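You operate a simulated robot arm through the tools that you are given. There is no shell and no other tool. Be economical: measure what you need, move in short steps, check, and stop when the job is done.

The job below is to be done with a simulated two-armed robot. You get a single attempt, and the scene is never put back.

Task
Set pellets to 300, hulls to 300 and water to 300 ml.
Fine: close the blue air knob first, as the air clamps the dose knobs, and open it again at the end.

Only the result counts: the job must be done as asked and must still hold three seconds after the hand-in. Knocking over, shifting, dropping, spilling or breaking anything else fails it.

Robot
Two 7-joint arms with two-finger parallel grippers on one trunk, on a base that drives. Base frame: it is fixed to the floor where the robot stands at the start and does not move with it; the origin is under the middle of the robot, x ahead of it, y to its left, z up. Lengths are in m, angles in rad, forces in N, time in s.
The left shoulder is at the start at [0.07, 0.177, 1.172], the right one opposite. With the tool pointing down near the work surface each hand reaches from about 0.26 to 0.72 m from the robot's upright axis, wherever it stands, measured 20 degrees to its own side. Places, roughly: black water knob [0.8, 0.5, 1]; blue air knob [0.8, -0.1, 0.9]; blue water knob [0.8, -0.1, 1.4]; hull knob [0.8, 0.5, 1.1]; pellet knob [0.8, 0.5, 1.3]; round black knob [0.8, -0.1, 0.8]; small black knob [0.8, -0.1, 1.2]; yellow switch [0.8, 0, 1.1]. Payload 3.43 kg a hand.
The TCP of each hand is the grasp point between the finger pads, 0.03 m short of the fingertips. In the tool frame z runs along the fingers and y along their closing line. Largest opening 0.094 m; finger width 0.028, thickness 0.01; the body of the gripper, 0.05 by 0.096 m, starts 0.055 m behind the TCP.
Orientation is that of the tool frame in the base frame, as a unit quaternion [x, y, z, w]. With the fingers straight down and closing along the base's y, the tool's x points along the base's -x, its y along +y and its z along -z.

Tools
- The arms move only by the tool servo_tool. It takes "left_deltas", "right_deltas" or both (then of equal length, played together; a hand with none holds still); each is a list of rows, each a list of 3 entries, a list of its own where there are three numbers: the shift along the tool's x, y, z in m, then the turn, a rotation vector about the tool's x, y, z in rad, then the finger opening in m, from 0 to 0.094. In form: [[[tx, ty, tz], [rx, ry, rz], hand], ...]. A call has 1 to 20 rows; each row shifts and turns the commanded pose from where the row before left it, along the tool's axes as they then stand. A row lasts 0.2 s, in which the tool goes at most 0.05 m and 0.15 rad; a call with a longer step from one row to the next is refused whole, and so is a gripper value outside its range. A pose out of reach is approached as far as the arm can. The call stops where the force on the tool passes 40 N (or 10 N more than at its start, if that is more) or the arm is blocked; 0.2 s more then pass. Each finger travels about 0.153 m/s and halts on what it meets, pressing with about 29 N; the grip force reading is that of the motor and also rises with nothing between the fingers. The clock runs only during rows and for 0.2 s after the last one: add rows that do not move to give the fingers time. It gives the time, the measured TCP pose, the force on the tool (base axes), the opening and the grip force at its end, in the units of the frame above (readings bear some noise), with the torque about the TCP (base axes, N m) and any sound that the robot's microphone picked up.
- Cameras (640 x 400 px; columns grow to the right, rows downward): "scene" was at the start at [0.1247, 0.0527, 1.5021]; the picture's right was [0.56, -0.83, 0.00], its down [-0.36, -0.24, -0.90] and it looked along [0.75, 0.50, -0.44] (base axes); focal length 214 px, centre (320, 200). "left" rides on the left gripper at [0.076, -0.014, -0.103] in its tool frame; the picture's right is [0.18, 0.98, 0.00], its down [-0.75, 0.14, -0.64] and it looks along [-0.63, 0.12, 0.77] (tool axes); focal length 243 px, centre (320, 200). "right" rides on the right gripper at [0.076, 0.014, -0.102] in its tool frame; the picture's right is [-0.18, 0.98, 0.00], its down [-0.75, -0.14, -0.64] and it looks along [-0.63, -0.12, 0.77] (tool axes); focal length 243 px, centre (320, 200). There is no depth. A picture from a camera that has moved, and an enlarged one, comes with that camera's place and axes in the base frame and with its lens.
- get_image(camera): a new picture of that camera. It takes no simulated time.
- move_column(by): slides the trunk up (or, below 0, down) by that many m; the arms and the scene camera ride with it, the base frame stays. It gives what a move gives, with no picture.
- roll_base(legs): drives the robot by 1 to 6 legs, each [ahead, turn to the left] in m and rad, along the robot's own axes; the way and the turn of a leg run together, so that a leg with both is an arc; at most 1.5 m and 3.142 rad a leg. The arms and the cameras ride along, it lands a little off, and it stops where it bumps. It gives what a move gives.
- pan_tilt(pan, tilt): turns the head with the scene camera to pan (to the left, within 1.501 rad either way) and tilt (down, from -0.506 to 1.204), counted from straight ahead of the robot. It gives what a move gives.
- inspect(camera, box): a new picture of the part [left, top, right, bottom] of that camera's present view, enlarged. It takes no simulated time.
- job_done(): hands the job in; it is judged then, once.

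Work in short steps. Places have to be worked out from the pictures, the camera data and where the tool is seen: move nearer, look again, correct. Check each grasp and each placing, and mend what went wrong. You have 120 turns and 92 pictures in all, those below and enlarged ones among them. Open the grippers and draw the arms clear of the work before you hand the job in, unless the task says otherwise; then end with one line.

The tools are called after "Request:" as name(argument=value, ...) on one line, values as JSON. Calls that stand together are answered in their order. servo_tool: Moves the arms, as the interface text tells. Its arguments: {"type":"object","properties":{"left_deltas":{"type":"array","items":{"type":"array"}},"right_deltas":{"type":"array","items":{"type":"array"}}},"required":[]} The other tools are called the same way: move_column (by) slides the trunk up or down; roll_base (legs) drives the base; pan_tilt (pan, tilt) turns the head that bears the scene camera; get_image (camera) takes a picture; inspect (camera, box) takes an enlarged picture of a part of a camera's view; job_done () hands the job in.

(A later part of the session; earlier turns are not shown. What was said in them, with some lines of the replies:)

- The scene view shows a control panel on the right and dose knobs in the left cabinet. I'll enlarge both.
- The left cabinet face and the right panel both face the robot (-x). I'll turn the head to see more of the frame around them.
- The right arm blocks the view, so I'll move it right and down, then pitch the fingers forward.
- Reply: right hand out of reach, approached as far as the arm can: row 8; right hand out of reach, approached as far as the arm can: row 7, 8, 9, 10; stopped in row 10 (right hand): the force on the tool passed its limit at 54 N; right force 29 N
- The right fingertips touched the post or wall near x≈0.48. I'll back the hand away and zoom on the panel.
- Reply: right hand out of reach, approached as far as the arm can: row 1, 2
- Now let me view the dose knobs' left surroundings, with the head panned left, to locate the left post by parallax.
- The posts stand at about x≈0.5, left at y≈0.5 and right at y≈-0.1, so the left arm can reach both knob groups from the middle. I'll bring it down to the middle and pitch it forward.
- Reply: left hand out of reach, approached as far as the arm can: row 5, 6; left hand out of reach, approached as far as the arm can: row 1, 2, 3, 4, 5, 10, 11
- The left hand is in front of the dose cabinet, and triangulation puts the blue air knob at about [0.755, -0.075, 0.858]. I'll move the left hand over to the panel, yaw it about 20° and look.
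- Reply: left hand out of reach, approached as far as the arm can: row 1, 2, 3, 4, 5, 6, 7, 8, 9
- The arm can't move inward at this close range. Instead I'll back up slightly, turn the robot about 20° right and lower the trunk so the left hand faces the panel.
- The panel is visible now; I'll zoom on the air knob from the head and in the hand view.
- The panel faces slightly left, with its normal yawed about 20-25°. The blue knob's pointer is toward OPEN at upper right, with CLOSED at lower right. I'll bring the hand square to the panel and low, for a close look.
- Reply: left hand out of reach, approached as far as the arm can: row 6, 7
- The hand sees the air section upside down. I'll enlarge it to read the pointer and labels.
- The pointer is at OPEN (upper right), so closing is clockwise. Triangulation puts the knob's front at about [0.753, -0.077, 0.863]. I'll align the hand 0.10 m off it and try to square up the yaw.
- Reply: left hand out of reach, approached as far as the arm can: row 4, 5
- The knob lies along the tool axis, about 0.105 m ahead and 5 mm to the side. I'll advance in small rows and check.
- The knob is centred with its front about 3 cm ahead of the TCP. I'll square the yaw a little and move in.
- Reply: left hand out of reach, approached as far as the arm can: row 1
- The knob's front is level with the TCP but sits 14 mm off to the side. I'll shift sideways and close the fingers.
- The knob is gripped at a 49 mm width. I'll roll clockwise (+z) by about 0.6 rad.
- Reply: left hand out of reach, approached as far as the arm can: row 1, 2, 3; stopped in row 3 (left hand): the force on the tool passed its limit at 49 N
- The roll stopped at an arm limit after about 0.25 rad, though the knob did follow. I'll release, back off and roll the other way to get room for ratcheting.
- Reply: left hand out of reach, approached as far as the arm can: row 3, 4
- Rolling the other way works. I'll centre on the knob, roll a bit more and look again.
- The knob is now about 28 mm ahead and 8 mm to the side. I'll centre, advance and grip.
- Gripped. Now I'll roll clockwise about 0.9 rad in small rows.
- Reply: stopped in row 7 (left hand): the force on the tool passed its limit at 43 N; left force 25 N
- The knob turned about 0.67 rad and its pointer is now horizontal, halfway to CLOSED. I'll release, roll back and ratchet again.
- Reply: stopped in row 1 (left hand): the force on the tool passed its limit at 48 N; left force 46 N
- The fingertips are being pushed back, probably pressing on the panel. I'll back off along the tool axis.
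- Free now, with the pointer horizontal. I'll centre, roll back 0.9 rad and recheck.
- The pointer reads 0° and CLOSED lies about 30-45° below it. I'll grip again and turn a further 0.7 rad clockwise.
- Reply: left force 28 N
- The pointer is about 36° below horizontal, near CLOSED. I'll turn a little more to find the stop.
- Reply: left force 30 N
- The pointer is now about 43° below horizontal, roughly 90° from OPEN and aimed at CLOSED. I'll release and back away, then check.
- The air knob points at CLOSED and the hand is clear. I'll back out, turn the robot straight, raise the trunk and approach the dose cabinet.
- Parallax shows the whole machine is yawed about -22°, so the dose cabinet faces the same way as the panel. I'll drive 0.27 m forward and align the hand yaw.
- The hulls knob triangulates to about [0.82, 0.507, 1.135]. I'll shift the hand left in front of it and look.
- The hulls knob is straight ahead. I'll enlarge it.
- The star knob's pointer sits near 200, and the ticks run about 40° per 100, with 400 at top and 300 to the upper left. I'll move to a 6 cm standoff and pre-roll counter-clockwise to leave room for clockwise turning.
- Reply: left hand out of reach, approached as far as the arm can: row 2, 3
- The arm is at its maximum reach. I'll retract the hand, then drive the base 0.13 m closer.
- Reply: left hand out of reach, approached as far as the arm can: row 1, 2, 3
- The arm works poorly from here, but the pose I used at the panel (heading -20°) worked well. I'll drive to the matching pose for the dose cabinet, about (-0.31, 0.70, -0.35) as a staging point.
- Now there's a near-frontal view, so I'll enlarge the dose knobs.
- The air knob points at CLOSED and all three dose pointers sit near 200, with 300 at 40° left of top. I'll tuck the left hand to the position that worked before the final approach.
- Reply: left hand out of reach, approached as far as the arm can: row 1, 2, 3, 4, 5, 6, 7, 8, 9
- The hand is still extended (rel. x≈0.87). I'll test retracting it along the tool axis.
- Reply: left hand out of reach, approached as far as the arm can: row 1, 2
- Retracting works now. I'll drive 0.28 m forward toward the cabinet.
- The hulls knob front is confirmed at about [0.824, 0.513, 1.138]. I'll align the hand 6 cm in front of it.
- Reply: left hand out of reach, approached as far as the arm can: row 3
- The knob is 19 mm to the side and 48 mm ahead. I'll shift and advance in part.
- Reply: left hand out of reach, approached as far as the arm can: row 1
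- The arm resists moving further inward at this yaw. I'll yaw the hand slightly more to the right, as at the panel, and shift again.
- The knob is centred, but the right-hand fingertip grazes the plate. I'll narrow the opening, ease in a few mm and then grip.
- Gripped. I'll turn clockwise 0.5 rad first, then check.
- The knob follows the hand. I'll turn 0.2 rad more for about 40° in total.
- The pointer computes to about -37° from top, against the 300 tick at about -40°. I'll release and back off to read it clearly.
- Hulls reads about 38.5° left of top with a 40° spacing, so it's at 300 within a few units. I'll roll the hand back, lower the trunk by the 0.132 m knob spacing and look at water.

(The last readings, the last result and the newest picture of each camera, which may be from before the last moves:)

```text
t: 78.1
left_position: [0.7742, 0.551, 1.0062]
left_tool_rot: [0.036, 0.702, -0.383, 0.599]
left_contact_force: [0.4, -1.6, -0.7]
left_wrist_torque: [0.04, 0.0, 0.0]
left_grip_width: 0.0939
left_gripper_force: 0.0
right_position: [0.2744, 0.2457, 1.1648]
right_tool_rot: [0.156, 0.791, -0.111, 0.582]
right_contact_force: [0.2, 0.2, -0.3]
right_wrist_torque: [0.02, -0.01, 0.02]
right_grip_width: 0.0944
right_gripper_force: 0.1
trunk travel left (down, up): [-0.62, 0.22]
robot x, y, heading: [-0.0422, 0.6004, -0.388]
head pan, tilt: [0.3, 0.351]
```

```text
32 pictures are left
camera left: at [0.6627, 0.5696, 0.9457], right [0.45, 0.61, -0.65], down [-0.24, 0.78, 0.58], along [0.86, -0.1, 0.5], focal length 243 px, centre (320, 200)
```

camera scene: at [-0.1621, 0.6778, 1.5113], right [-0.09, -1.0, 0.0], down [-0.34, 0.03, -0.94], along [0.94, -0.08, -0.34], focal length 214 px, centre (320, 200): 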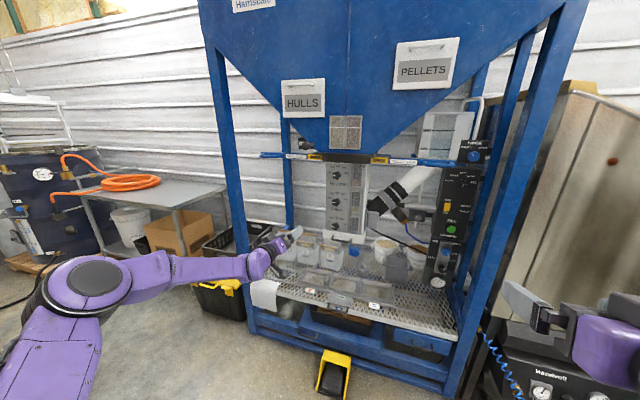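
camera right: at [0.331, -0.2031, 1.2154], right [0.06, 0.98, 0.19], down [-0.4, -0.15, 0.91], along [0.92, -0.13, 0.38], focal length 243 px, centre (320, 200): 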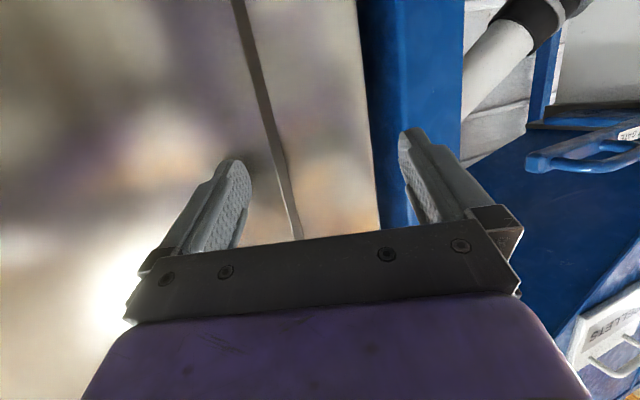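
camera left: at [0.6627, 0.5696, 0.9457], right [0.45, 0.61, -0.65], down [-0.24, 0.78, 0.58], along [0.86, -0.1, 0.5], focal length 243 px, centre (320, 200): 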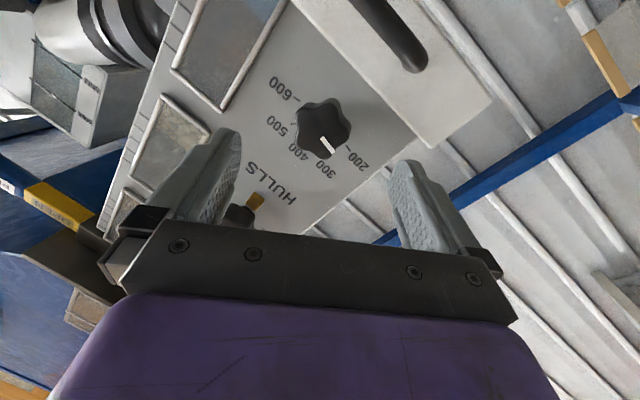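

The water knob is straight ahead, about 6 cm away and 5 mm lower than the tool axis. I'll advance partway and check.

Request:
servo_tool(left_deltas=[[[0.0025, 0.001, 0.016], [0, 0, 0], 0.094], [[0.0025, 0.001, 0.016], [0, 0, 0], 0.075], [[0, 0, 0], [0, 0, 0], 0.075]])

Request:
get_image(camera="left")

```text
t: 78.9
left_position: [0.7994, 0.5308, 1.0012]
left_tool_rot: [0.037, 0.702, -0.383, 0.6]
left_contact_force: [0.2, 0.0, -0.2]
left_wrist_torque: [-0.03, 0.0, 0.03]
left_grip_width: 0.0749
left_gripper_force: 0.1
right_position: [0.2737, 0.2469, 1.1637]
right_tool_rot: [0.155, 0.79, -0.109, 0.583]
right_contact_force: [-0.1, -0.5, -0.6]
right_wrist_torque: [-0.03, 0.01, 0.01]
right_grip_width: 0.0936
right_gripper_force: 0.0
trunk travel left (down, up): [-0.62, 0.22]
robot x, y, heading: [-0.0432, 0.601, -0.381]
head pan, tilt: [0.3, 0.351]
```

```text
31 pictures are left
camera left: at [0.6873, 0.5498, 0.9407], right [0.45, 0.62, -0.65], down [-0.24, 0.78, 0.58], along [0.86, -0.1, 0.5], focal length 243 px, centre (320, 200)
```

left: 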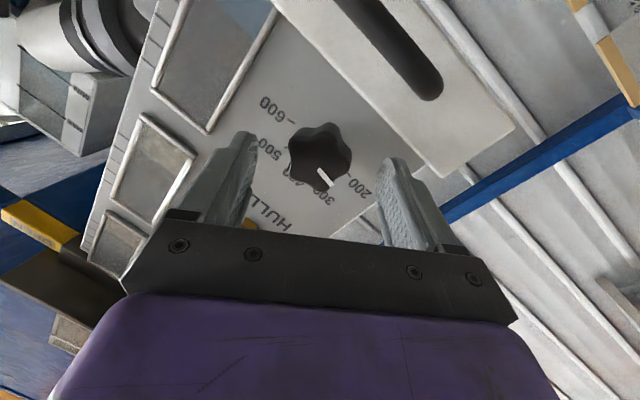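

Centred, with about 31 mm to go. I'll advance 22 mm while narrowing, then grip.

Request:
servo_tool(left_deltas=[[[0.001, 0, 0.008], [0, 0, 0], 0.065], [[0, 0, 0.008], [0, 0, 0], 0.06], [[0, 0, 0.006], [0, 0, 0], 0.055], [[0, 0, 0], [0, 0, 0], 0.02], [[0, 0, 0], [0, 0, 0], 0.02], [[0, 0, 0], [0, 0, 0], 0.02]])

Request:
inspect(camera="left", box=[220, 60, 420, 220])

```text
t: 80.3
left_position: [0.8164, 0.5172, 1.0018]
left_tool_rot: [0.037, 0.701, -0.384, 0.6]
left_contact_force: [-3.8, -0.7, 0.3]
left_wrist_torque: [0.1, 0.25, 0.29]
left_grip_width: 0.0452
left_gripper_force: 45.0
right_position: [0.2731, 0.2458, 1.1651]
right_tool_rot: [0.156, 0.79, -0.11, 0.583]
right_contact_force: [-0.2, -0.1, 0.5]
right_wrist_torque: [0.0, 0.0, -0.01]
right_grip_width: 0.0939
right_gripper_force: 0.1
trunk travel left (down, up): [-0.62, 0.22]
robot x, y, heading: [-0.0425, 0.6009, -0.379]
head pan, tilt: [0.3, 0.351]
```

```text
2.50 times, centred on (320, 140) of left
camera zoom: at [0.7051, 0.536, 0.9405], right [0.45, 0.62, -0.65], down [-0.24, 0.78, 0.58], along [0.86, -0.11, 0.5], focal length 606 px, centre (320, 350)
```

zoom: 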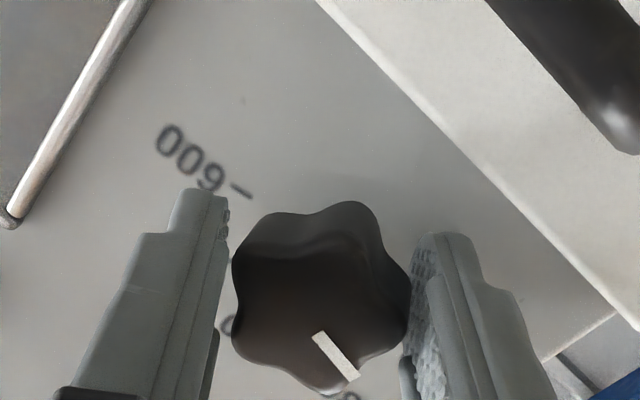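

The pointer measures about -83°. I'll turn clockwise 0.73 rad in steps.

Request:
servo_tool(left_deltas=[[[0, 0, 0], [0, 0, 0.1], 0.02], [[0, 0, 0], [0, 0, 0.1], 0.02], [[0, 0, 0], [0, 0, 0.1], 0.02], [[0, 0, 0], [0, 0, 0.1], 0.02], [[0, 0, 0], [0, 0, 0.1], 0.02], [[0, 0, 0], [0, 0, 0.1], 0.02], [[0, 0, 0], [0, 0, 0.1], 0.02], [[0, 0, 0], [0, 0, 0.03], 0.02], [[0, 0, 0], [0, 0, 0], 0.02]])

Request:
inspect(camera="left", box=[220, 60, 420, 220])

```text
t: 82.3
left_position: [0.8188, 0.5193, 1.001]
left_tool_rot: [0.284, 0.642, -0.144, 0.697]
left_contact_force: [-5.4, -2.1, -5.2]
left_wrist_torque: [0.26, 0.45, 1.16]
left_grip_width: 0.045
left_gripper_force: 44.7
right_position: [0.2757, 0.2452, 1.1644]
right_tool_rot: [0.156, 0.79, -0.11, 0.583]
right_contact_force: [-0.3, -1.5, 0.7]
right_wrist_torque: [-0.01, 0.02, -0.03]
right_grip_width: 0.0941
right_gripper_force: 0.1
trunk travel left (down, up): [-0.62, 0.22]
robot x, y, heading: [-0.0439, 0.599, -0.384]
head pan, tilt: [0.3, 0.351]
```

```text
2.50 times, centred on (320, 140) of left
camera zoom: at [0.7367, 0.5796, 0.922], right [0.58, 0.81, 0.03], down [-0.54, 0.36, 0.76], along [0.61, -0.46, 0.65], focal length 606 px, centre (320, 350)
```

zoom: 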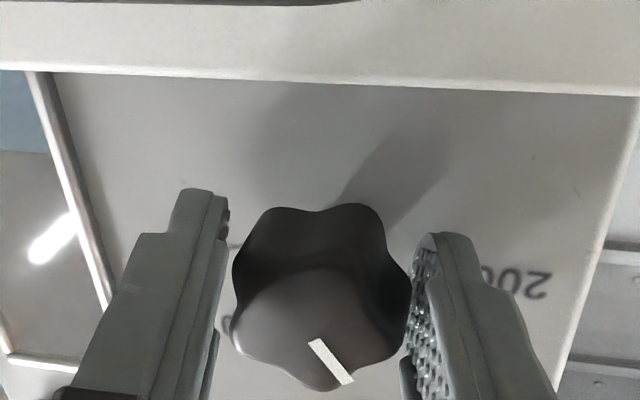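

The pointer is about 36-37° left of top, slightly past 300. I'll turn back 0.05 rad, release and measure.

Request:
servo_tool(left_deltas=[[[0, 0, 0], [0, 0, -0.05], 0.02], [[0, 0, 0], [0, 0, 0], 0.02], [[0, 0, 0], [0, 0, 0], 0.06], [[0, 0, -0.006], [0, 0, 0], 0.08], [[0, 0, -0.02], [0, 0, 0], 0.094], [[0, 0, -0.03], [0, 0, 0], 0.094]])

Request:
inspect(camera="left", box=[230, 30, 430, 190])

```text
t: 83.7
left_position: [0.7716, 0.5523, 1.0008]
left_tool_rot: [0.268, 0.648, -0.163, 0.694]
left_contact_force: [-0.3, -0.2, -0.6]
left_wrist_torque: [0.04, 0.0, -0.03]
left_grip_width: 0.0941
left_gripper_force: 0.1
right_position: [0.2739, 0.2478, 1.165]
right_tool_rot: [0.156, 0.789, -0.111, 0.583]
right_contact_force: [-0.2, 0.2, 0.7]
right_wrist_torque: [-0.04, -0.05, -0.05]
right_grip_width: 0.094
right_gripper_force: 0.1
trunk travel left (down, up): [-0.62, 0.22]
robot x, y, heading: [-0.0432, 0.599, -0.389]
head pan, tilt: [0.3, 0.351]
```

```text
2.50 times, centred on (330, 110) of left
camera zoom: at [0.6884, 0.6099, 0.9217], right [0.58, 0.81, -0.02], down [-0.52, 0.4, 0.76], along [0.62, -0.43, 0.65], focal length 606 px, centre (295, 425)
```

zoom: 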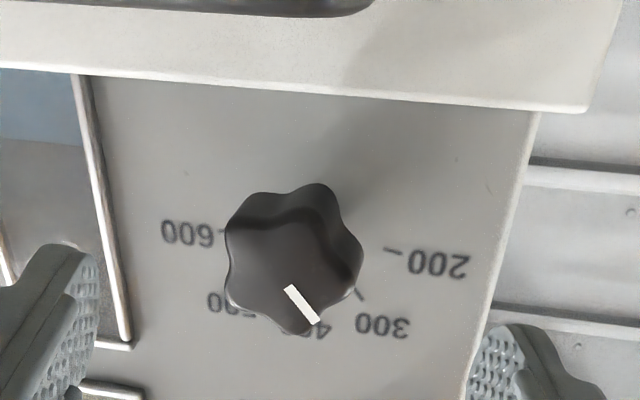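

Water reads about 39° left of top, on 300. Next is pellets: I'll roll back, raise the trunk 0.22 m and look.

Request:
servo_tool(left_deltas=[[[0, 0, 0], [0, 0, -0.136], 0.094], [[0, 0, 0], [0, 0, -0.136], 0.094], [[0, 0, 0], [0, 0, -0.136], 0.094], [[0, 0, 0], [0, 0, -0.136], 0.094], [[0, 0, 0], [0, 0, -0.136], 0.094]])

Request:
move_column(by=0.218)

Request:
get_image(camera="left")

```text
t: 84.9
left_position: [0.7725, 0.5518, 1.0002]
left_tool_rot: [0.035, 0.701, -0.384, 0.6]
left_contact_force: [-0.1, -0.3, 0.0]
left_wrist_torque: [0.02, 0.02, -0.01]
left_grip_width: 0.0938
left_gripper_force: 0.1
right_position: [0.2737, 0.2455, 1.1642]
right_tool_rot: [0.157, 0.79, -0.111, 0.583]
right_contact_force: [0.1, -0.2, -0.2]
right_wrist_torque: [0.0, -0.01, 0.0]
right_grip_width: 0.0939
right_gripper_force: 0.1
trunk travel left (down, up): [-0.62, 0.22]
robot x, y, heading: [-0.0411, 0.6004, -0.384]
head pan, tilt: [0.3, 0.351]
```

```text
t: 87.2
left_position: [0.7728, 0.5497, 1.2185]
left_tool_rot: [0.036, 0.701, -0.384, 0.6]
left_contact_force: [-0.3, -0.4, 0.5]
left_wrist_torque: [0.02, 0.01, 0.0]
left_grip_width: 0.0939
left_gripper_force: 0.1
right_position: [0.2746, 0.2447, 1.3822]
right_tool_rot: [0.156, 0.79, -0.11, 0.583]
right_contact_force: [0.0, 0.2, 0.0]
right_wrist_torque: [-0.05, 0.0, 0.03]
right_grip_width: 0.0941
right_gripper_force: 0.1
trunk travel left (down, up): [-0.838, 0.002]
robot x, y, heading: [-0.0394, 0.5995, -0.381]
head pan, tilt: [0.3, 0.351]
```

```text
27 pictures are left
camera left: at [0.6609, 0.5697, 1.1578], right [0.45, 0.62, -0.65], down [-0.24, 0.78, 0.58], along [0.86, -0.1, 0.5], focal length 243 px, centre (320, 200)
```

left: 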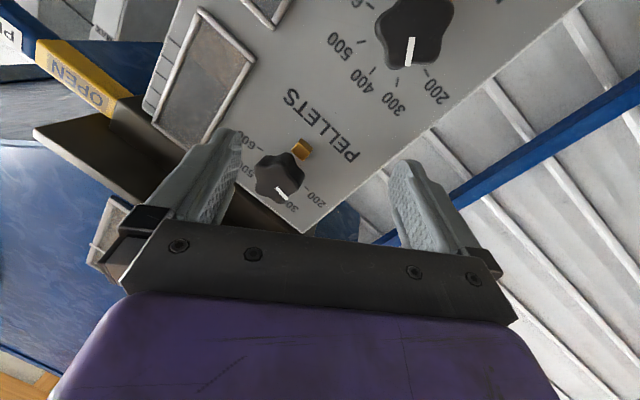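

The pellet knob is at about [0.824, 0.514, 1.268]. I'll move up and across, then ease forward.

Request:
servo_tool(left_deltas=[[[-0.0213, -0.0122, 0], [0, 0, 0], 0.094], [[-0.0213, -0.0122, 0], [0, 0, 0], 0.09], [[0, 0, 0.0166], [0, 0, 0], 0.08], [[0, 0, 0.0166], [0, 0, 0], 0.075]])

Request:
get_image(camera="left")

```text
t: 88.2
left_position: [0.8006, 0.531, 1.2688]
left_tool_rot: [0.035, 0.702, -0.384, 0.599]
left_contact_force: [0.0, 0.1, -0.3]
left_wrist_torque: [-0.01, -0.01, -0.02]
left_grip_width: 0.0751
left_gripper_force: 0.0
right_position: [0.2758, 0.245, 1.3806]
right_tool_rot: [0.155, 0.791, -0.109, 0.582]
right_contact_force: [-0.1, -0.1, -0.7]
right_wrist_torque: [0.01, 0.0, 0.02]
right_grip_width: 0.0942
right_gripper_force: 0.2
trunk travel left (down, up): [-0.838, 0.002]
robot x, y, heading: [-0.0457, 0.6004, -0.383]
head pan, tilt: [0.3, 0.351]
```

```text
26 pictures are left
camera left: at [0.6885, 0.5499, 1.2074], right [0.45, 0.62, -0.65], down [-0.24, 0.78, 0.58], along [0.86, -0.1, 0.5], focal length 243 px, centre (320, 200)
```

left: 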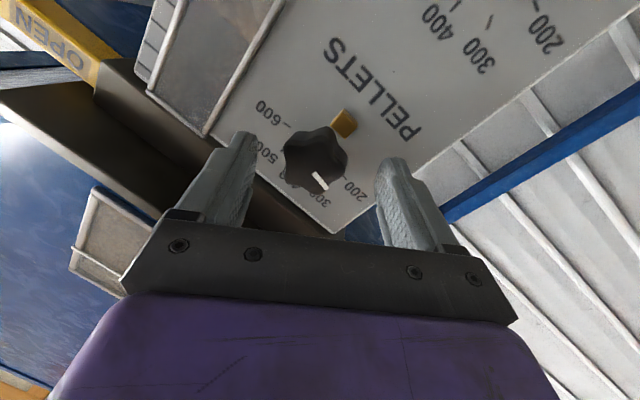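

Nearly centred. I'll nudge slightly, advance and grip.

Request:
servo_tool(left_deltas=[[[-0.002, -0.003, 0.008], [0, 0, 0], 0.065], [[0, 0, 0.008], [0, 0, 0], 0.06], [[0, 0, 0.006], [0, 0, 0], 0.055], [[0, 0, 0], [0, 0, 0], 0.02], [[0, 0, 0], [0, 0, 0], 0.02], [[0, 0, 0], [0, 0, 0], 0.02]])

Request:
inspect(camera="left", box=[220, 60, 420, 220])

```text
t: 89.6
left_position: [0.816, 0.5182, 1.2714]
left_tool_rot: [0.036, 0.701, -0.384, 0.6]
left_contact_force: [-0.5, -0.4, 1.0]
left_wrist_torque: [0.28, 0.62, 0.61]
left_grip_width: 0.045
left_gripper_force: 45.0
right_position: [0.2742, 0.2464, 1.3831]
right_tool_rot: [0.155, 0.79, -0.109, 0.583]
right_contact_force: [0.0, -0.4, 0.2]
right_wrist_torque: [-0.02, -0.01, 0.02]
right_grip_width: 0.0939
right_gripper_force: 0.0
trunk travel left (down, up): [-0.838, 0.002]
robot x, y, heading: [-0.0426, 0.6019, -0.381]
head pan, tilt: [0.3, 0.351]
```

```text
2.50 times, centred on (320, 140) of left
camera zoom: at [0.7039, 0.5371, 1.2111], right [0.45, 0.62, -0.65], down [-0.24, 0.78, 0.58], along [0.86, -0.1, 0.5], focal length 606 px, centre (320, 350)
```

zoom: 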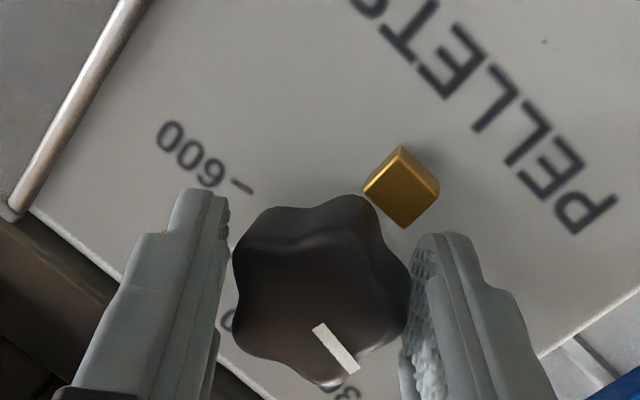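

Gripped, with the pointer at about -77°. I'll turn clockwise 0.6 rad, then measure.

Request:
servo_tool(left_deltas=[[[0, 0, 0], [0, 0, 0.1], 0.02], [[0, 0, 0], [0, 0, 0.1], 0.02], [[0, 0, 0], [0, 0, 0.1], 0.02], [[0, 0, 0], [0, 0, 0.1], 0.02], [[0, 0, 0], [0, 0, 0.1], 0.02], [[0, 0, 0], [0, 0, 0.1], 0.02], [[0, 0, 0], [0, 0, 0], 0.02]])

Request:
inspect(camera="left", box=[220, 60, 420, 220])

```text
t: 91.2
left_position: [0.8153, 0.5185, 1.2714]
left_tool_rot: [0.242, 0.659, -0.19, 0.686]
left_contact_force: [-2.9, 4.3, -3.0]
left_wrist_torque: [0.15, 0.37, 1.09]
left_grip_width: 0.045
left_gripper_force: 45.1
right_position: [0.2754, 0.2467, 1.382]
right_tool_rot: [0.155, 0.79, -0.11, 0.583]
right_contact_force: [0.7, -0.3, -0.5]
right_wrist_torque: [0.0, 0.01, 0.01]
right_grip_width: 0.0942
right_gripper_force: 0.0
trunk travel left (down, up): [-0.838, 0.002]
robot x, y, heading: [-0.0454, 0.6015, -0.384]
head pan, tilt: [0.3, 0.351]
```

```text
2.50 times, centred on (320, 140) of left
camera zoom: at [0.7291, 0.572, 1.1928], right [0.58, 0.81, -0.1], down [-0.49, 0.44, 0.75], along [0.65, -0.39, 0.65], focal length 606 px, centre (320, 350)
```

zoom: 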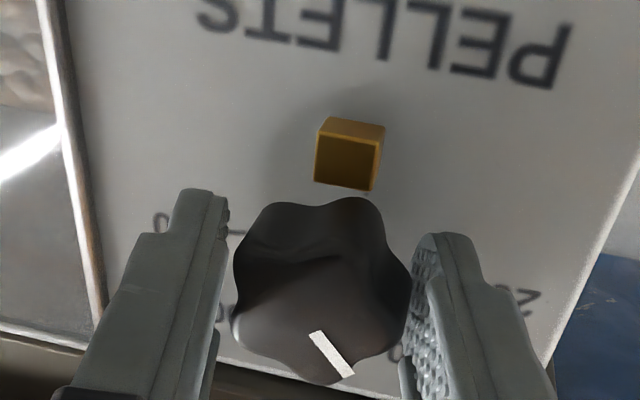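

The pointer measures about -40°, right on 300. I'll release, back off and verify.

Request:
servo_tool(left_deltas=[[[0, 0, 0], [0, 0, 0], 0.06], [[0, 0, -0.006], [0, 0, 0], 0.08], [[0, 0, -0.02], [0, 0, 0], 0.094], [[0, 0, -0.03], [0, 0, 0], 0.094]])

Request:
inspect(camera="left", box=[230, 30, 430, 190])

```text
t: 92.2
left_position: [0.7668, 0.5521, 1.2722]
left_tool_rot: [0.243, 0.658, -0.189, 0.687]
left_contact_force: [-0.7, -0.3, -0.5]
left_wrist_torque: [-0.01, 0.01, 0.01]
left_grip_width: 0.094
left_gripper_force: 0.0
right_position: [0.2724, 0.2454, 1.3839]
right_tool_rot: [0.156, 0.789, -0.11, 0.584]
right_contact_force: [-1.4, 0.3, -0.3]
right_wrist_torque: [0.0, 0.03, 0.02]
right_grip_width: 0.0942
right_gripper_force: 0.0
trunk travel left (down, up): [-0.838, 0.002]
robot x, y, heading: [-0.0412, 0.5998, -0.382]
head pan, tilt: [0.3, 0.351]
```

```text
2.50 times, centred on (330, 110) of left
camera zoom: at [0.6803, 0.6044, 1.1944], right [0.58, 0.81, -0.1], down [-0.49, 0.44, 0.75], along [0.65, -0.39, 0.65], focal length 606 px, centre (295, 425)
```

zoom: 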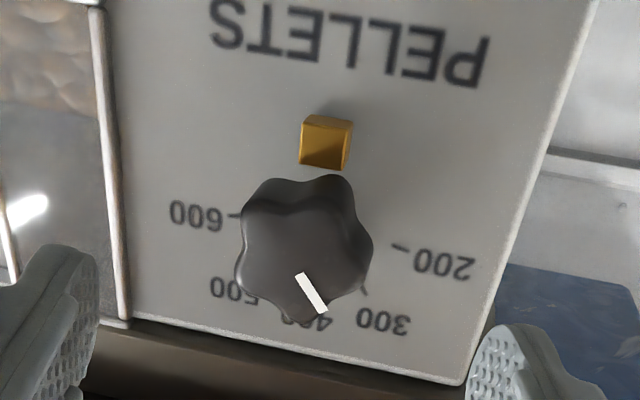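

Pellets reads about 41° left of top, so all three are on 300 within about 1.5°. Now I'll drive back to the panel staging pose and lower the trunk to reopen the air.

Request:
roll_base(legs=[[-0.3, 0], [0, 1.838], [-0.61, 0], [0, -1.806]])

Request:
move_column(by=-0.336)

Request:
get_image(camera="scene")

```text
t: 106.0
left_position: [0.4036, 0.0456, 1.2712]
left_tool_rot: [0.249, 0.657, -0.197, 0.684]
left_contact_force: [0.2, 0.0, 0.8]
left_wrist_torque: [-0.01, 0.03, 0.02]
left_grip_width: 0.0941
left_gripper_force: 0.1
right_position: [-0.0985, -0.2503, 1.3831]
right_tool_rot: [0.164, 0.789, -0.116, 0.581]
right_contact_force: [0.3, -0.2, -0.4]
right_wrist_torque: [0.03, -0.02, -0.01]
right_grip_width: 0.0941
right_gripper_force: 0.0
trunk travel left (down, up): [-0.838, 0.002]
robot x, y, heading: [-0.408, 0.1097, -0.408]
head pan, tilt: [0.3, 0.351]
```

```text
t: 109.3
left_position: [0.4034, 0.0458, 0.936]
left_tool_rot: [0.248, 0.657, -0.195, 0.685]
left_contact_force: [0.2, 0.7, 0.1]
left_wrist_torque: [-0.01, -0.02, 0.0]
left_grip_width: 0.094
left_gripper_force: 0.0
right_position: [-0.0977, -0.2498, 1.0462]
right_tool_rot: [0.164, 0.789, -0.116, 0.581]
right_contact_force: [-0.2, -0.1, -0.3]
right_wrist_torque: [0.02, 0.0, 0.06]
right_grip_width: 0.0941
right_gripper_force: 0.1
trunk travel left (down, up): [-0.502, 0.338]
robot x, y, heading: [-0.4073, 0.1097, -0.402]
head pan, tilt: [0.3, 0.351]
```

```text
22 pictures are left
camera scene: at [-0.2709, 0.0814, 1.2615], right [-0.1, -0.99, 0.0], down [-0.34, 0.04, -0.94], along [0.93, -0.1, -0.34], focal length 214 px, centre (320, 200)
```

scene: 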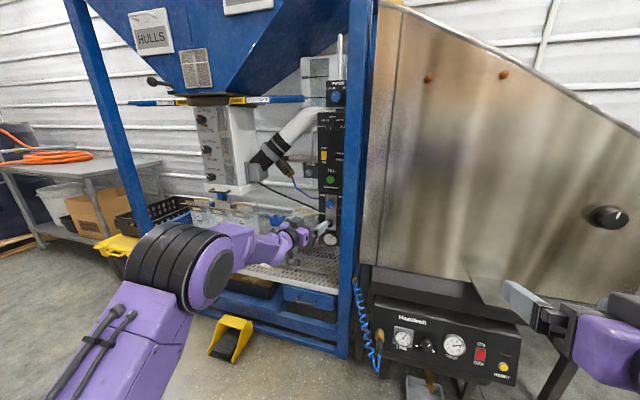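

I'll correct the heading by 0.05 rad and go forward 0.30 m, as before.

Request:
roll_base(legs=[[0, 0.055], [0.3, 0]])

Request:
get_image(camera="left")

```text
t: 111.8
left_position: [0.6897, -0.0145, 0.9344]
left_tool_rot: [0.231, 0.663, -0.178, 0.689]
left_contact_force: [0.6, -0.1, -0.8]
left_wrist_torque: [-0.01, 0.02, -0.01]
left_grip_width: 0.094
left_gripper_force: 0.1
right_position: [0.205, -0.3375, 1.0458]
right_tool_rot: [0.142, 0.793, -0.1, 0.584]
right_contact_force: [0.1, -1.0, 0.0]
right_wrist_torque: [0.02, 0.02, -0.04]
right_grip_width: 0.094
right_gripper_force: 0.0
trunk travel left (down, up): [-0.502, 0.338]
robot x, y, heading: [-0.1222, 0.0029, -0.349]
head pan, tilt: [0.3, 0.351]
```

```text
21 pictures are left
camera left: at [0.6006, 0.0344, 0.8562], right [0.55, 0.83, -0.1], down [-0.5, 0.43, 0.75], along [0.67, -0.37, 0.65], focal length 243 px, centre (320, 200)
```

left: 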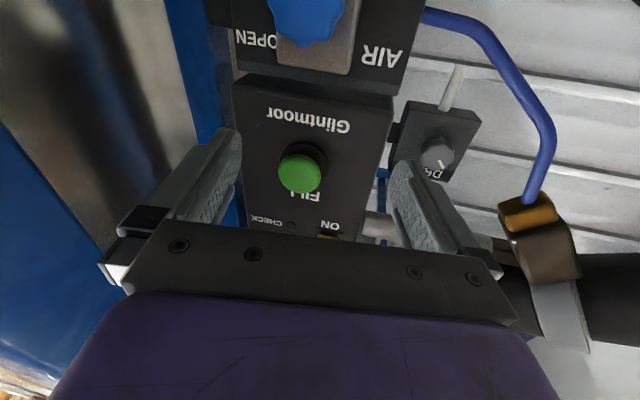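

The green button is straight ahead, so I'll lower the hand to the air knob's height and align without advancing.

Request:
servo_tool(left_deltas=[[[0.036, -0.0116, 0], [0, 0, 0], 0.094], [[0.036, -0.0116, 0], [0, 0, 0], 0.094]])

Request:
get_image(camera="left")

```text
t: 112.4
left_position: [0.6802, -0.0305, 0.862]
left_tool_rot: [0.231, 0.663, -0.178, 0.689]
left_contact_force: [-0.7, -0.1, 0.3]
left_wrist_torque: [0.01, -0.02, -0.02]
left_grip_width: 0.0938
left_gripper_force: 0.0
right_position: [0.2042, -0.3368, 1.0465]
right_tool_rot: [0.143, 0.792, -0.101, 0.585]
right_contact_force: [-0.1, -0.3, 0.4]
right_wrist_torque: [0.01, 0.01, -0.01]
right_grip_width: 0.094
right_gripper_force: 0.1
trunk travel left (down, up): [-0.502, 0.338]
robot x, y, heading: [-0.1271, 0.0065, -0.355]
head pan, tilt: [0.3, 0.351]
```

```text
20 pictures are left
camera left: at [0.5914, 0.0197, 0.7834], right [0.55, 0.83, -0.1], down [-0.5, 0.43, 0.75], along [0.67, -0.37, 0.65], focal length 243 px, centre (320, 200)
```

left: 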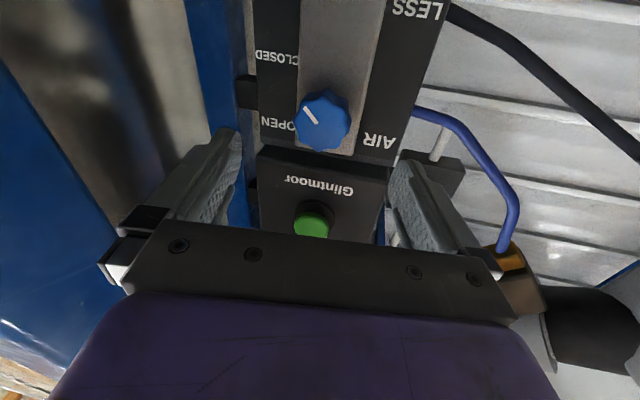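

The knob is centred about 87 mm ahead. I'll advance 76 mm in steps and check.

Request:
servo_tool(left_deltas=[[[0, 0.001, 0.025], [0, 0, 0.08], 0.094], [[0, 0, 0.025], [0, 0, 0], 0.094], [[0, 0, 0.015], [0, 0, 0], 0.094]])

Request:
get_image(camera="left")

```text
t: 113.2
left_position: [0.7347, -0.0667, 0.8622]
left_tool_rot: [0.257, 0.654, -0.149, 0.696]
left_contact_force: [0.3, -0.1, -0.2]
left_wrist_torque: [-0.01, -0.01, 0.02]
left_grip_width: 0.0941
left_gripper_force: 0.1
right_position: [0.2035, -0.3394, 1.0464]
right_tool_rot: [0.143, 0.793, -0.1, 0.584]
right_contact_force: [-1.4, -0.9, 0.0]
right_wrist_torque: [0.03, 0.01, 0.01]
right_grip_width: 0.0941
right_gripper_force: 0.1
trunk travel left (down, up): [-0.502, 0.338]
robot x, y, heading: [-0.1225, 0.0059, -0.353]
head pan, tilt: [0.3, 0.351]
```

```text
19 pictures are left
camera left: at [0.6491, -0.0113, 0.7838], right [0.55, 0.83, -0.02], down [-0.53, 0.38, 0.76], along [0.64, -0.41, 0.65], focal length 243 px, centre (320, 200)
```

left: 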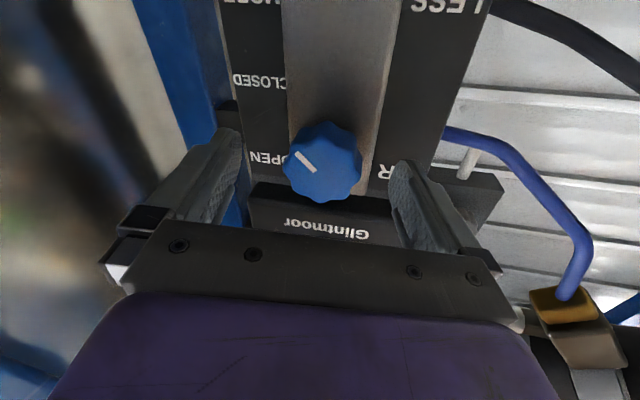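

Centred. I'll advance 16 mm, grip and turn counter-clockwise about 1.0 rad.

Request:
servo_tool(left_deltas=[[[0, 0.001, 0.008], [0, 0, 0], 0.08], [[0, 0, 0.008], [0, 0, 0], 0.07], [[0, 0, 0], [0, 0, 0], 0.03], [[0, 0, 0], [0, 0, 0], 0.03], [[0, 0, 0], [0, 0, 0], 0.03], [[0, 0, 0], [0, 0, -0.1], 0.03], [[0, 0, 0], [0, 0, -0.1], 0.03], [[0, 0, 0], [0, 0, -0.1], 0.03], [[0, 0, 0], [0, 0, -0.1], 0.03], [[0, 0, 0], [0, 0, -0.1], 0.03], [[0, 0, 0], [0, 0, -0.1], 0.03], [[0, 0, 0], [0, 0, -0.1], 0.03], [[0, 0, 0], [0, 0, -0.1], 0.03], [[0, 0, 0], [0, 0, -0.1], 0.03], [[0, 0, 0], [0, 0, -0.1], 0.03]])

Request:
get_image(camera="left")

```text
t: 116.4
left_position: [0.7488, -0.0747, 0.8621]
left_tool_rot: [-0.088, 0.697, -0.466, 0.538]
left_contact_force: [0.0, -3.3, -4.2]
left_wrist_torque: [-0.13, -0.28, 0.5]
left_grip_width: 0.0477
left_gripper_force: 44.7
right_position: [0.2039, -0.3392, 1.046]
right_tool_rot: [0.142, 0.793, -0.099, 0.584]
right_contact_force: [0.6, 0.8, -0.6]
right_wrist_torque: [-0.01, 0.01, 0.0]
right_grip_width: 0.0941
right_gripper_force: 0.0
trunk travel left (down, up): [-0.502, 0.338]
robot x, y, heading: [-0.1251, 0.0071, -0.355]
head pan, tilt: [0.3, 0.351]
```

```text
18 pictures are left
camera left: at [0.6275, -0.0725, 0.8202], right [0.3, 0.43, -0.85], down [-0.17, 0.9, 0.39], along [0.94, 0.03, 0.34], focal length 243 px, centre (320, 200)
```

left: 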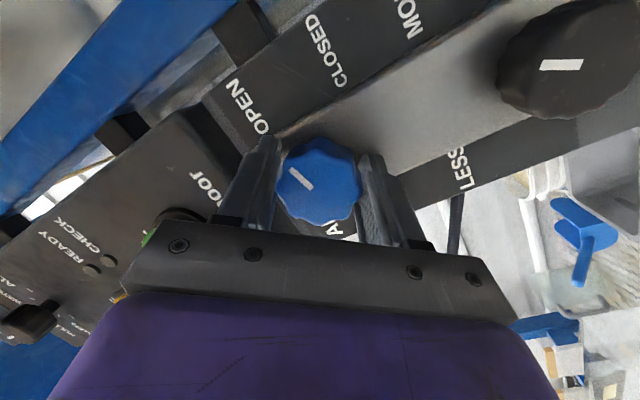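

The pointer is now about 14° above horizontal, and OPEN is at about 45°. I'll turn another 0.55 rad counter-clockwise.

Request:
servo_tool(left_deltas=[[[0, 0, 0], [0, 0, -0.1], 0.03], [[0, 0, 0], [0, 0, -0.1], 0.03], [[0, 0, 0], [0, 0, -0.1], 0.03], [[0, 0, 0], [0, 0, -0.1], 0.03], [[0, 0, 0], [0, 0, -0.1], 0.03], [[0, 0, 0], [0, 0, -0.05], 0.03]])

Request:
get_image(camera="left")

```text
t: 117.8
left_position: [0.7489, -0.0757, 0.8629]
left_tool_rot: [-0.273, 0.648, -0.594, 0.391]
left_contact_force: [-7.1, -4.8, -9.3]
left_wrist_torque: [1.09, 0.32, 0.57]
left_grip_width: 0.0462
left_gripper_force: 45.8
right_position: [0.2053, -0.3391, 1.0453]
right_tool_rot: [0.143, 0.793, -0.099, 0.584]
right_contact_force: [0.3, -0.2, 0.3]
right_wrist_torque: [-0.02, -0.02, 0.03]
right_grip_width: 0.0939
right_gripper_force: 0.1
trunk travel left (down, up): [-0.502, 0.338]
robot x, y, heading: [-0.1248, 0.0047, -0.352]
head pan, tilt: [0.3, 0.351]
```

```text
17 pictures are left
camera left: at [0.6209, -0.0823, 0.8609], right [0.01, -0.01, -1.0], down [-0.11, 0.99, -0.01], along [0.99, 0.11, 0.01], focal length 243 px, centre (320, 200)
```

left: 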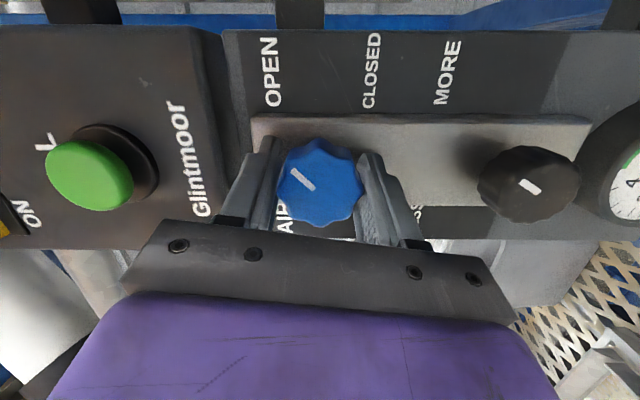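

The pointer is about 42° toward OPEN, close to its original ~45°. I'll add 0.06 rad, then release and back off.

Request:
servo_tool(left_deltas=[[[0, 0, 0], [0, 0, -0.06], 0.03], [[0, 0, 0], [0, 0, 0], 0.03], [[0, 0, 0], [0, 0, 0], 0.07], [[0, 0, -0.005], [0, 0, 0], 0.094], [[0, 0, -0.02], [0, 0, 0], 0.094], [[0, 0, -0.03], [0, 0, 0], 0.094]])

Request:
get_image(camera="left")

```text
t: 119.2
left_position: [0.7028, -0.0427, 0.8642]
left_tool_rot: [-0.292, 0.638, -0.606, 0.373]
left_contact_force: [0.1, -0.7, 0.3]
left_wrist_torque: [-0.04, -0.01, 0.0]
left_grip_width: 0.0941
left_gripper_force: 0.0
right_position: [0.2026, -0.3372, 1.0458]
right_tool_rot: [0.142, 0.792, -0.101, 0.585]
right_contact_force: [-1.0, 0.3, 0.7]
right_wrist_torque: [-0.03, -0.02, 0.01]
right_grip_width: 0.0937
right_gripper_force: 0.1
trunk travel left (down, up): [-0.502, 0.338]
robot x, y, heading: [-0.1254, 0.0068, -0.352]
head pan, tilt: [0.3, 0.351]
```

```text
16 pictures are left
camera left: at [0.5745, -0.0502, 0.8676], right [-0.02, -0.06, -1.0], down [-0.11, 0.99, -0.06], along [0.99, 0.11, -0.03], focal length 243 px, centre (320, 200)
```

left: 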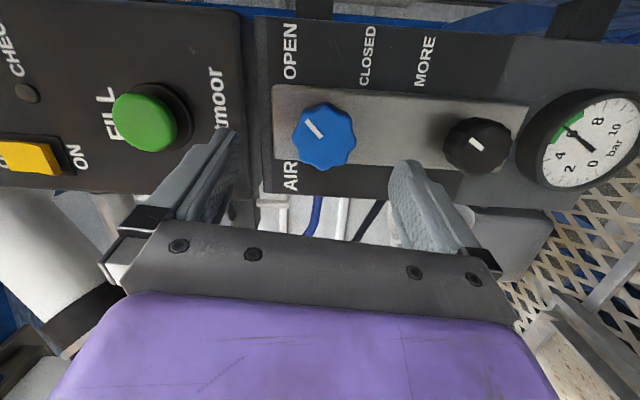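

The air pointer is at 44°, matching its original OPEN angle of 45°. I'll back the robot away and check the dose knobs once more.

Request:
roll_base(legs=[[-0.35, 0]])

Request:
get_image(camera="scene")

Request:
inspect(camera="scene", box=[180, 95, 260, 205])

Request:
inspect(camera="scene", box=[300, 130, 370, 250])

```text
t: 121.5
left_position: [0.3671, 0.0828, 0.8641]
left_tool_rot: [-0.295, 0.637, -0.605, 0.375]
left_contact_force: [-0.7, -0.2, 0.6]
left_wrist_torque: [0.01, 0.01, -0.01]
left_grip_width: 0.0941
left_gripper_force: 0.1
right_position: [-0.1311, -0.2123, 1.0465]
right_tool_rot: [0.14, 0.793, -0.098, 0.584]
right_contact_force: [0.3, -0.4, 0.4]
right_wrist_torque: [-0.02, 0.03, -0.02]
right_grip_width: 0.0942
right_gripper_force: 0.1
trunk travel left (down, up): [-0.502, 0.338]
robot x, y, heading: [-0.4594, 0.1325, -0.35]
head pan, tilt: [0.3, 0.351]
```

```text
15 pictures are left
camera scene: at [-0.3227, 0.1086, 1.2616], right [-0.05, -1.0, 0.0], down [-0.34, 0.02, -0.94], along [0.94, -0.04, -0.34], focal length 214 px, centre (320, 200)
```

scene: 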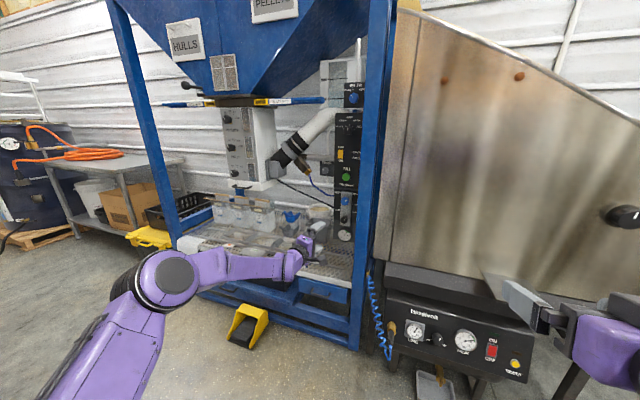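

```text
3.64 times, centred on (220, 150) of scene
camera zoom: at [-0.3227, 0.1086, 1.2616], right [-0.05, -1.0, 0.0], down [-0.34, 0.02, -0.94], along [0.94, -0.04, -0.34], focal length 780 px, centre (684, 382)
```

zoom: 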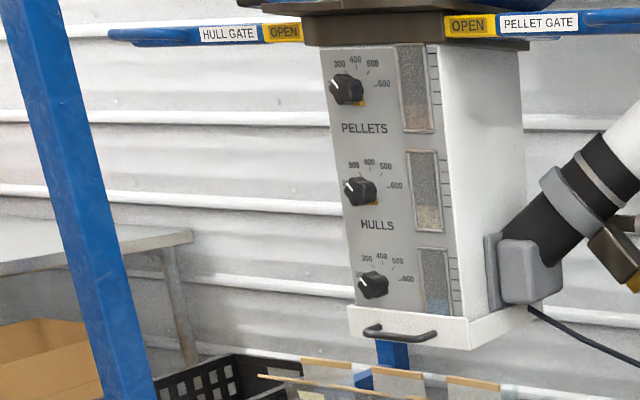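

```text
3.33 times, centred on (335, 190) of scene
camera zoom: at [-0.3227, 0.1086, 1.2616], right [-0.05, -1.0, 0.0], down [-0.34, 0.02, -0.94], along [0.94, -0.04, -0.34], focal length 715 px, centre (270, 233)
```

zoom: 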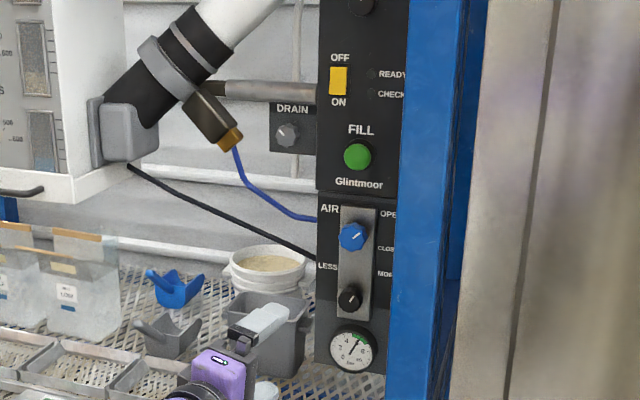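

All three dose pointers sit at the 300 mark, the air knob is back at OPEN, and both grippers are open and clear of the work. I'm handing the job in.

Request:
job_done()

```text
The job is handed in.
```

Pellets, hulls and water are each set to 300, within about 1.5° of the mark by camera reading; the air was closed first and is open again, and I have handed the job in.
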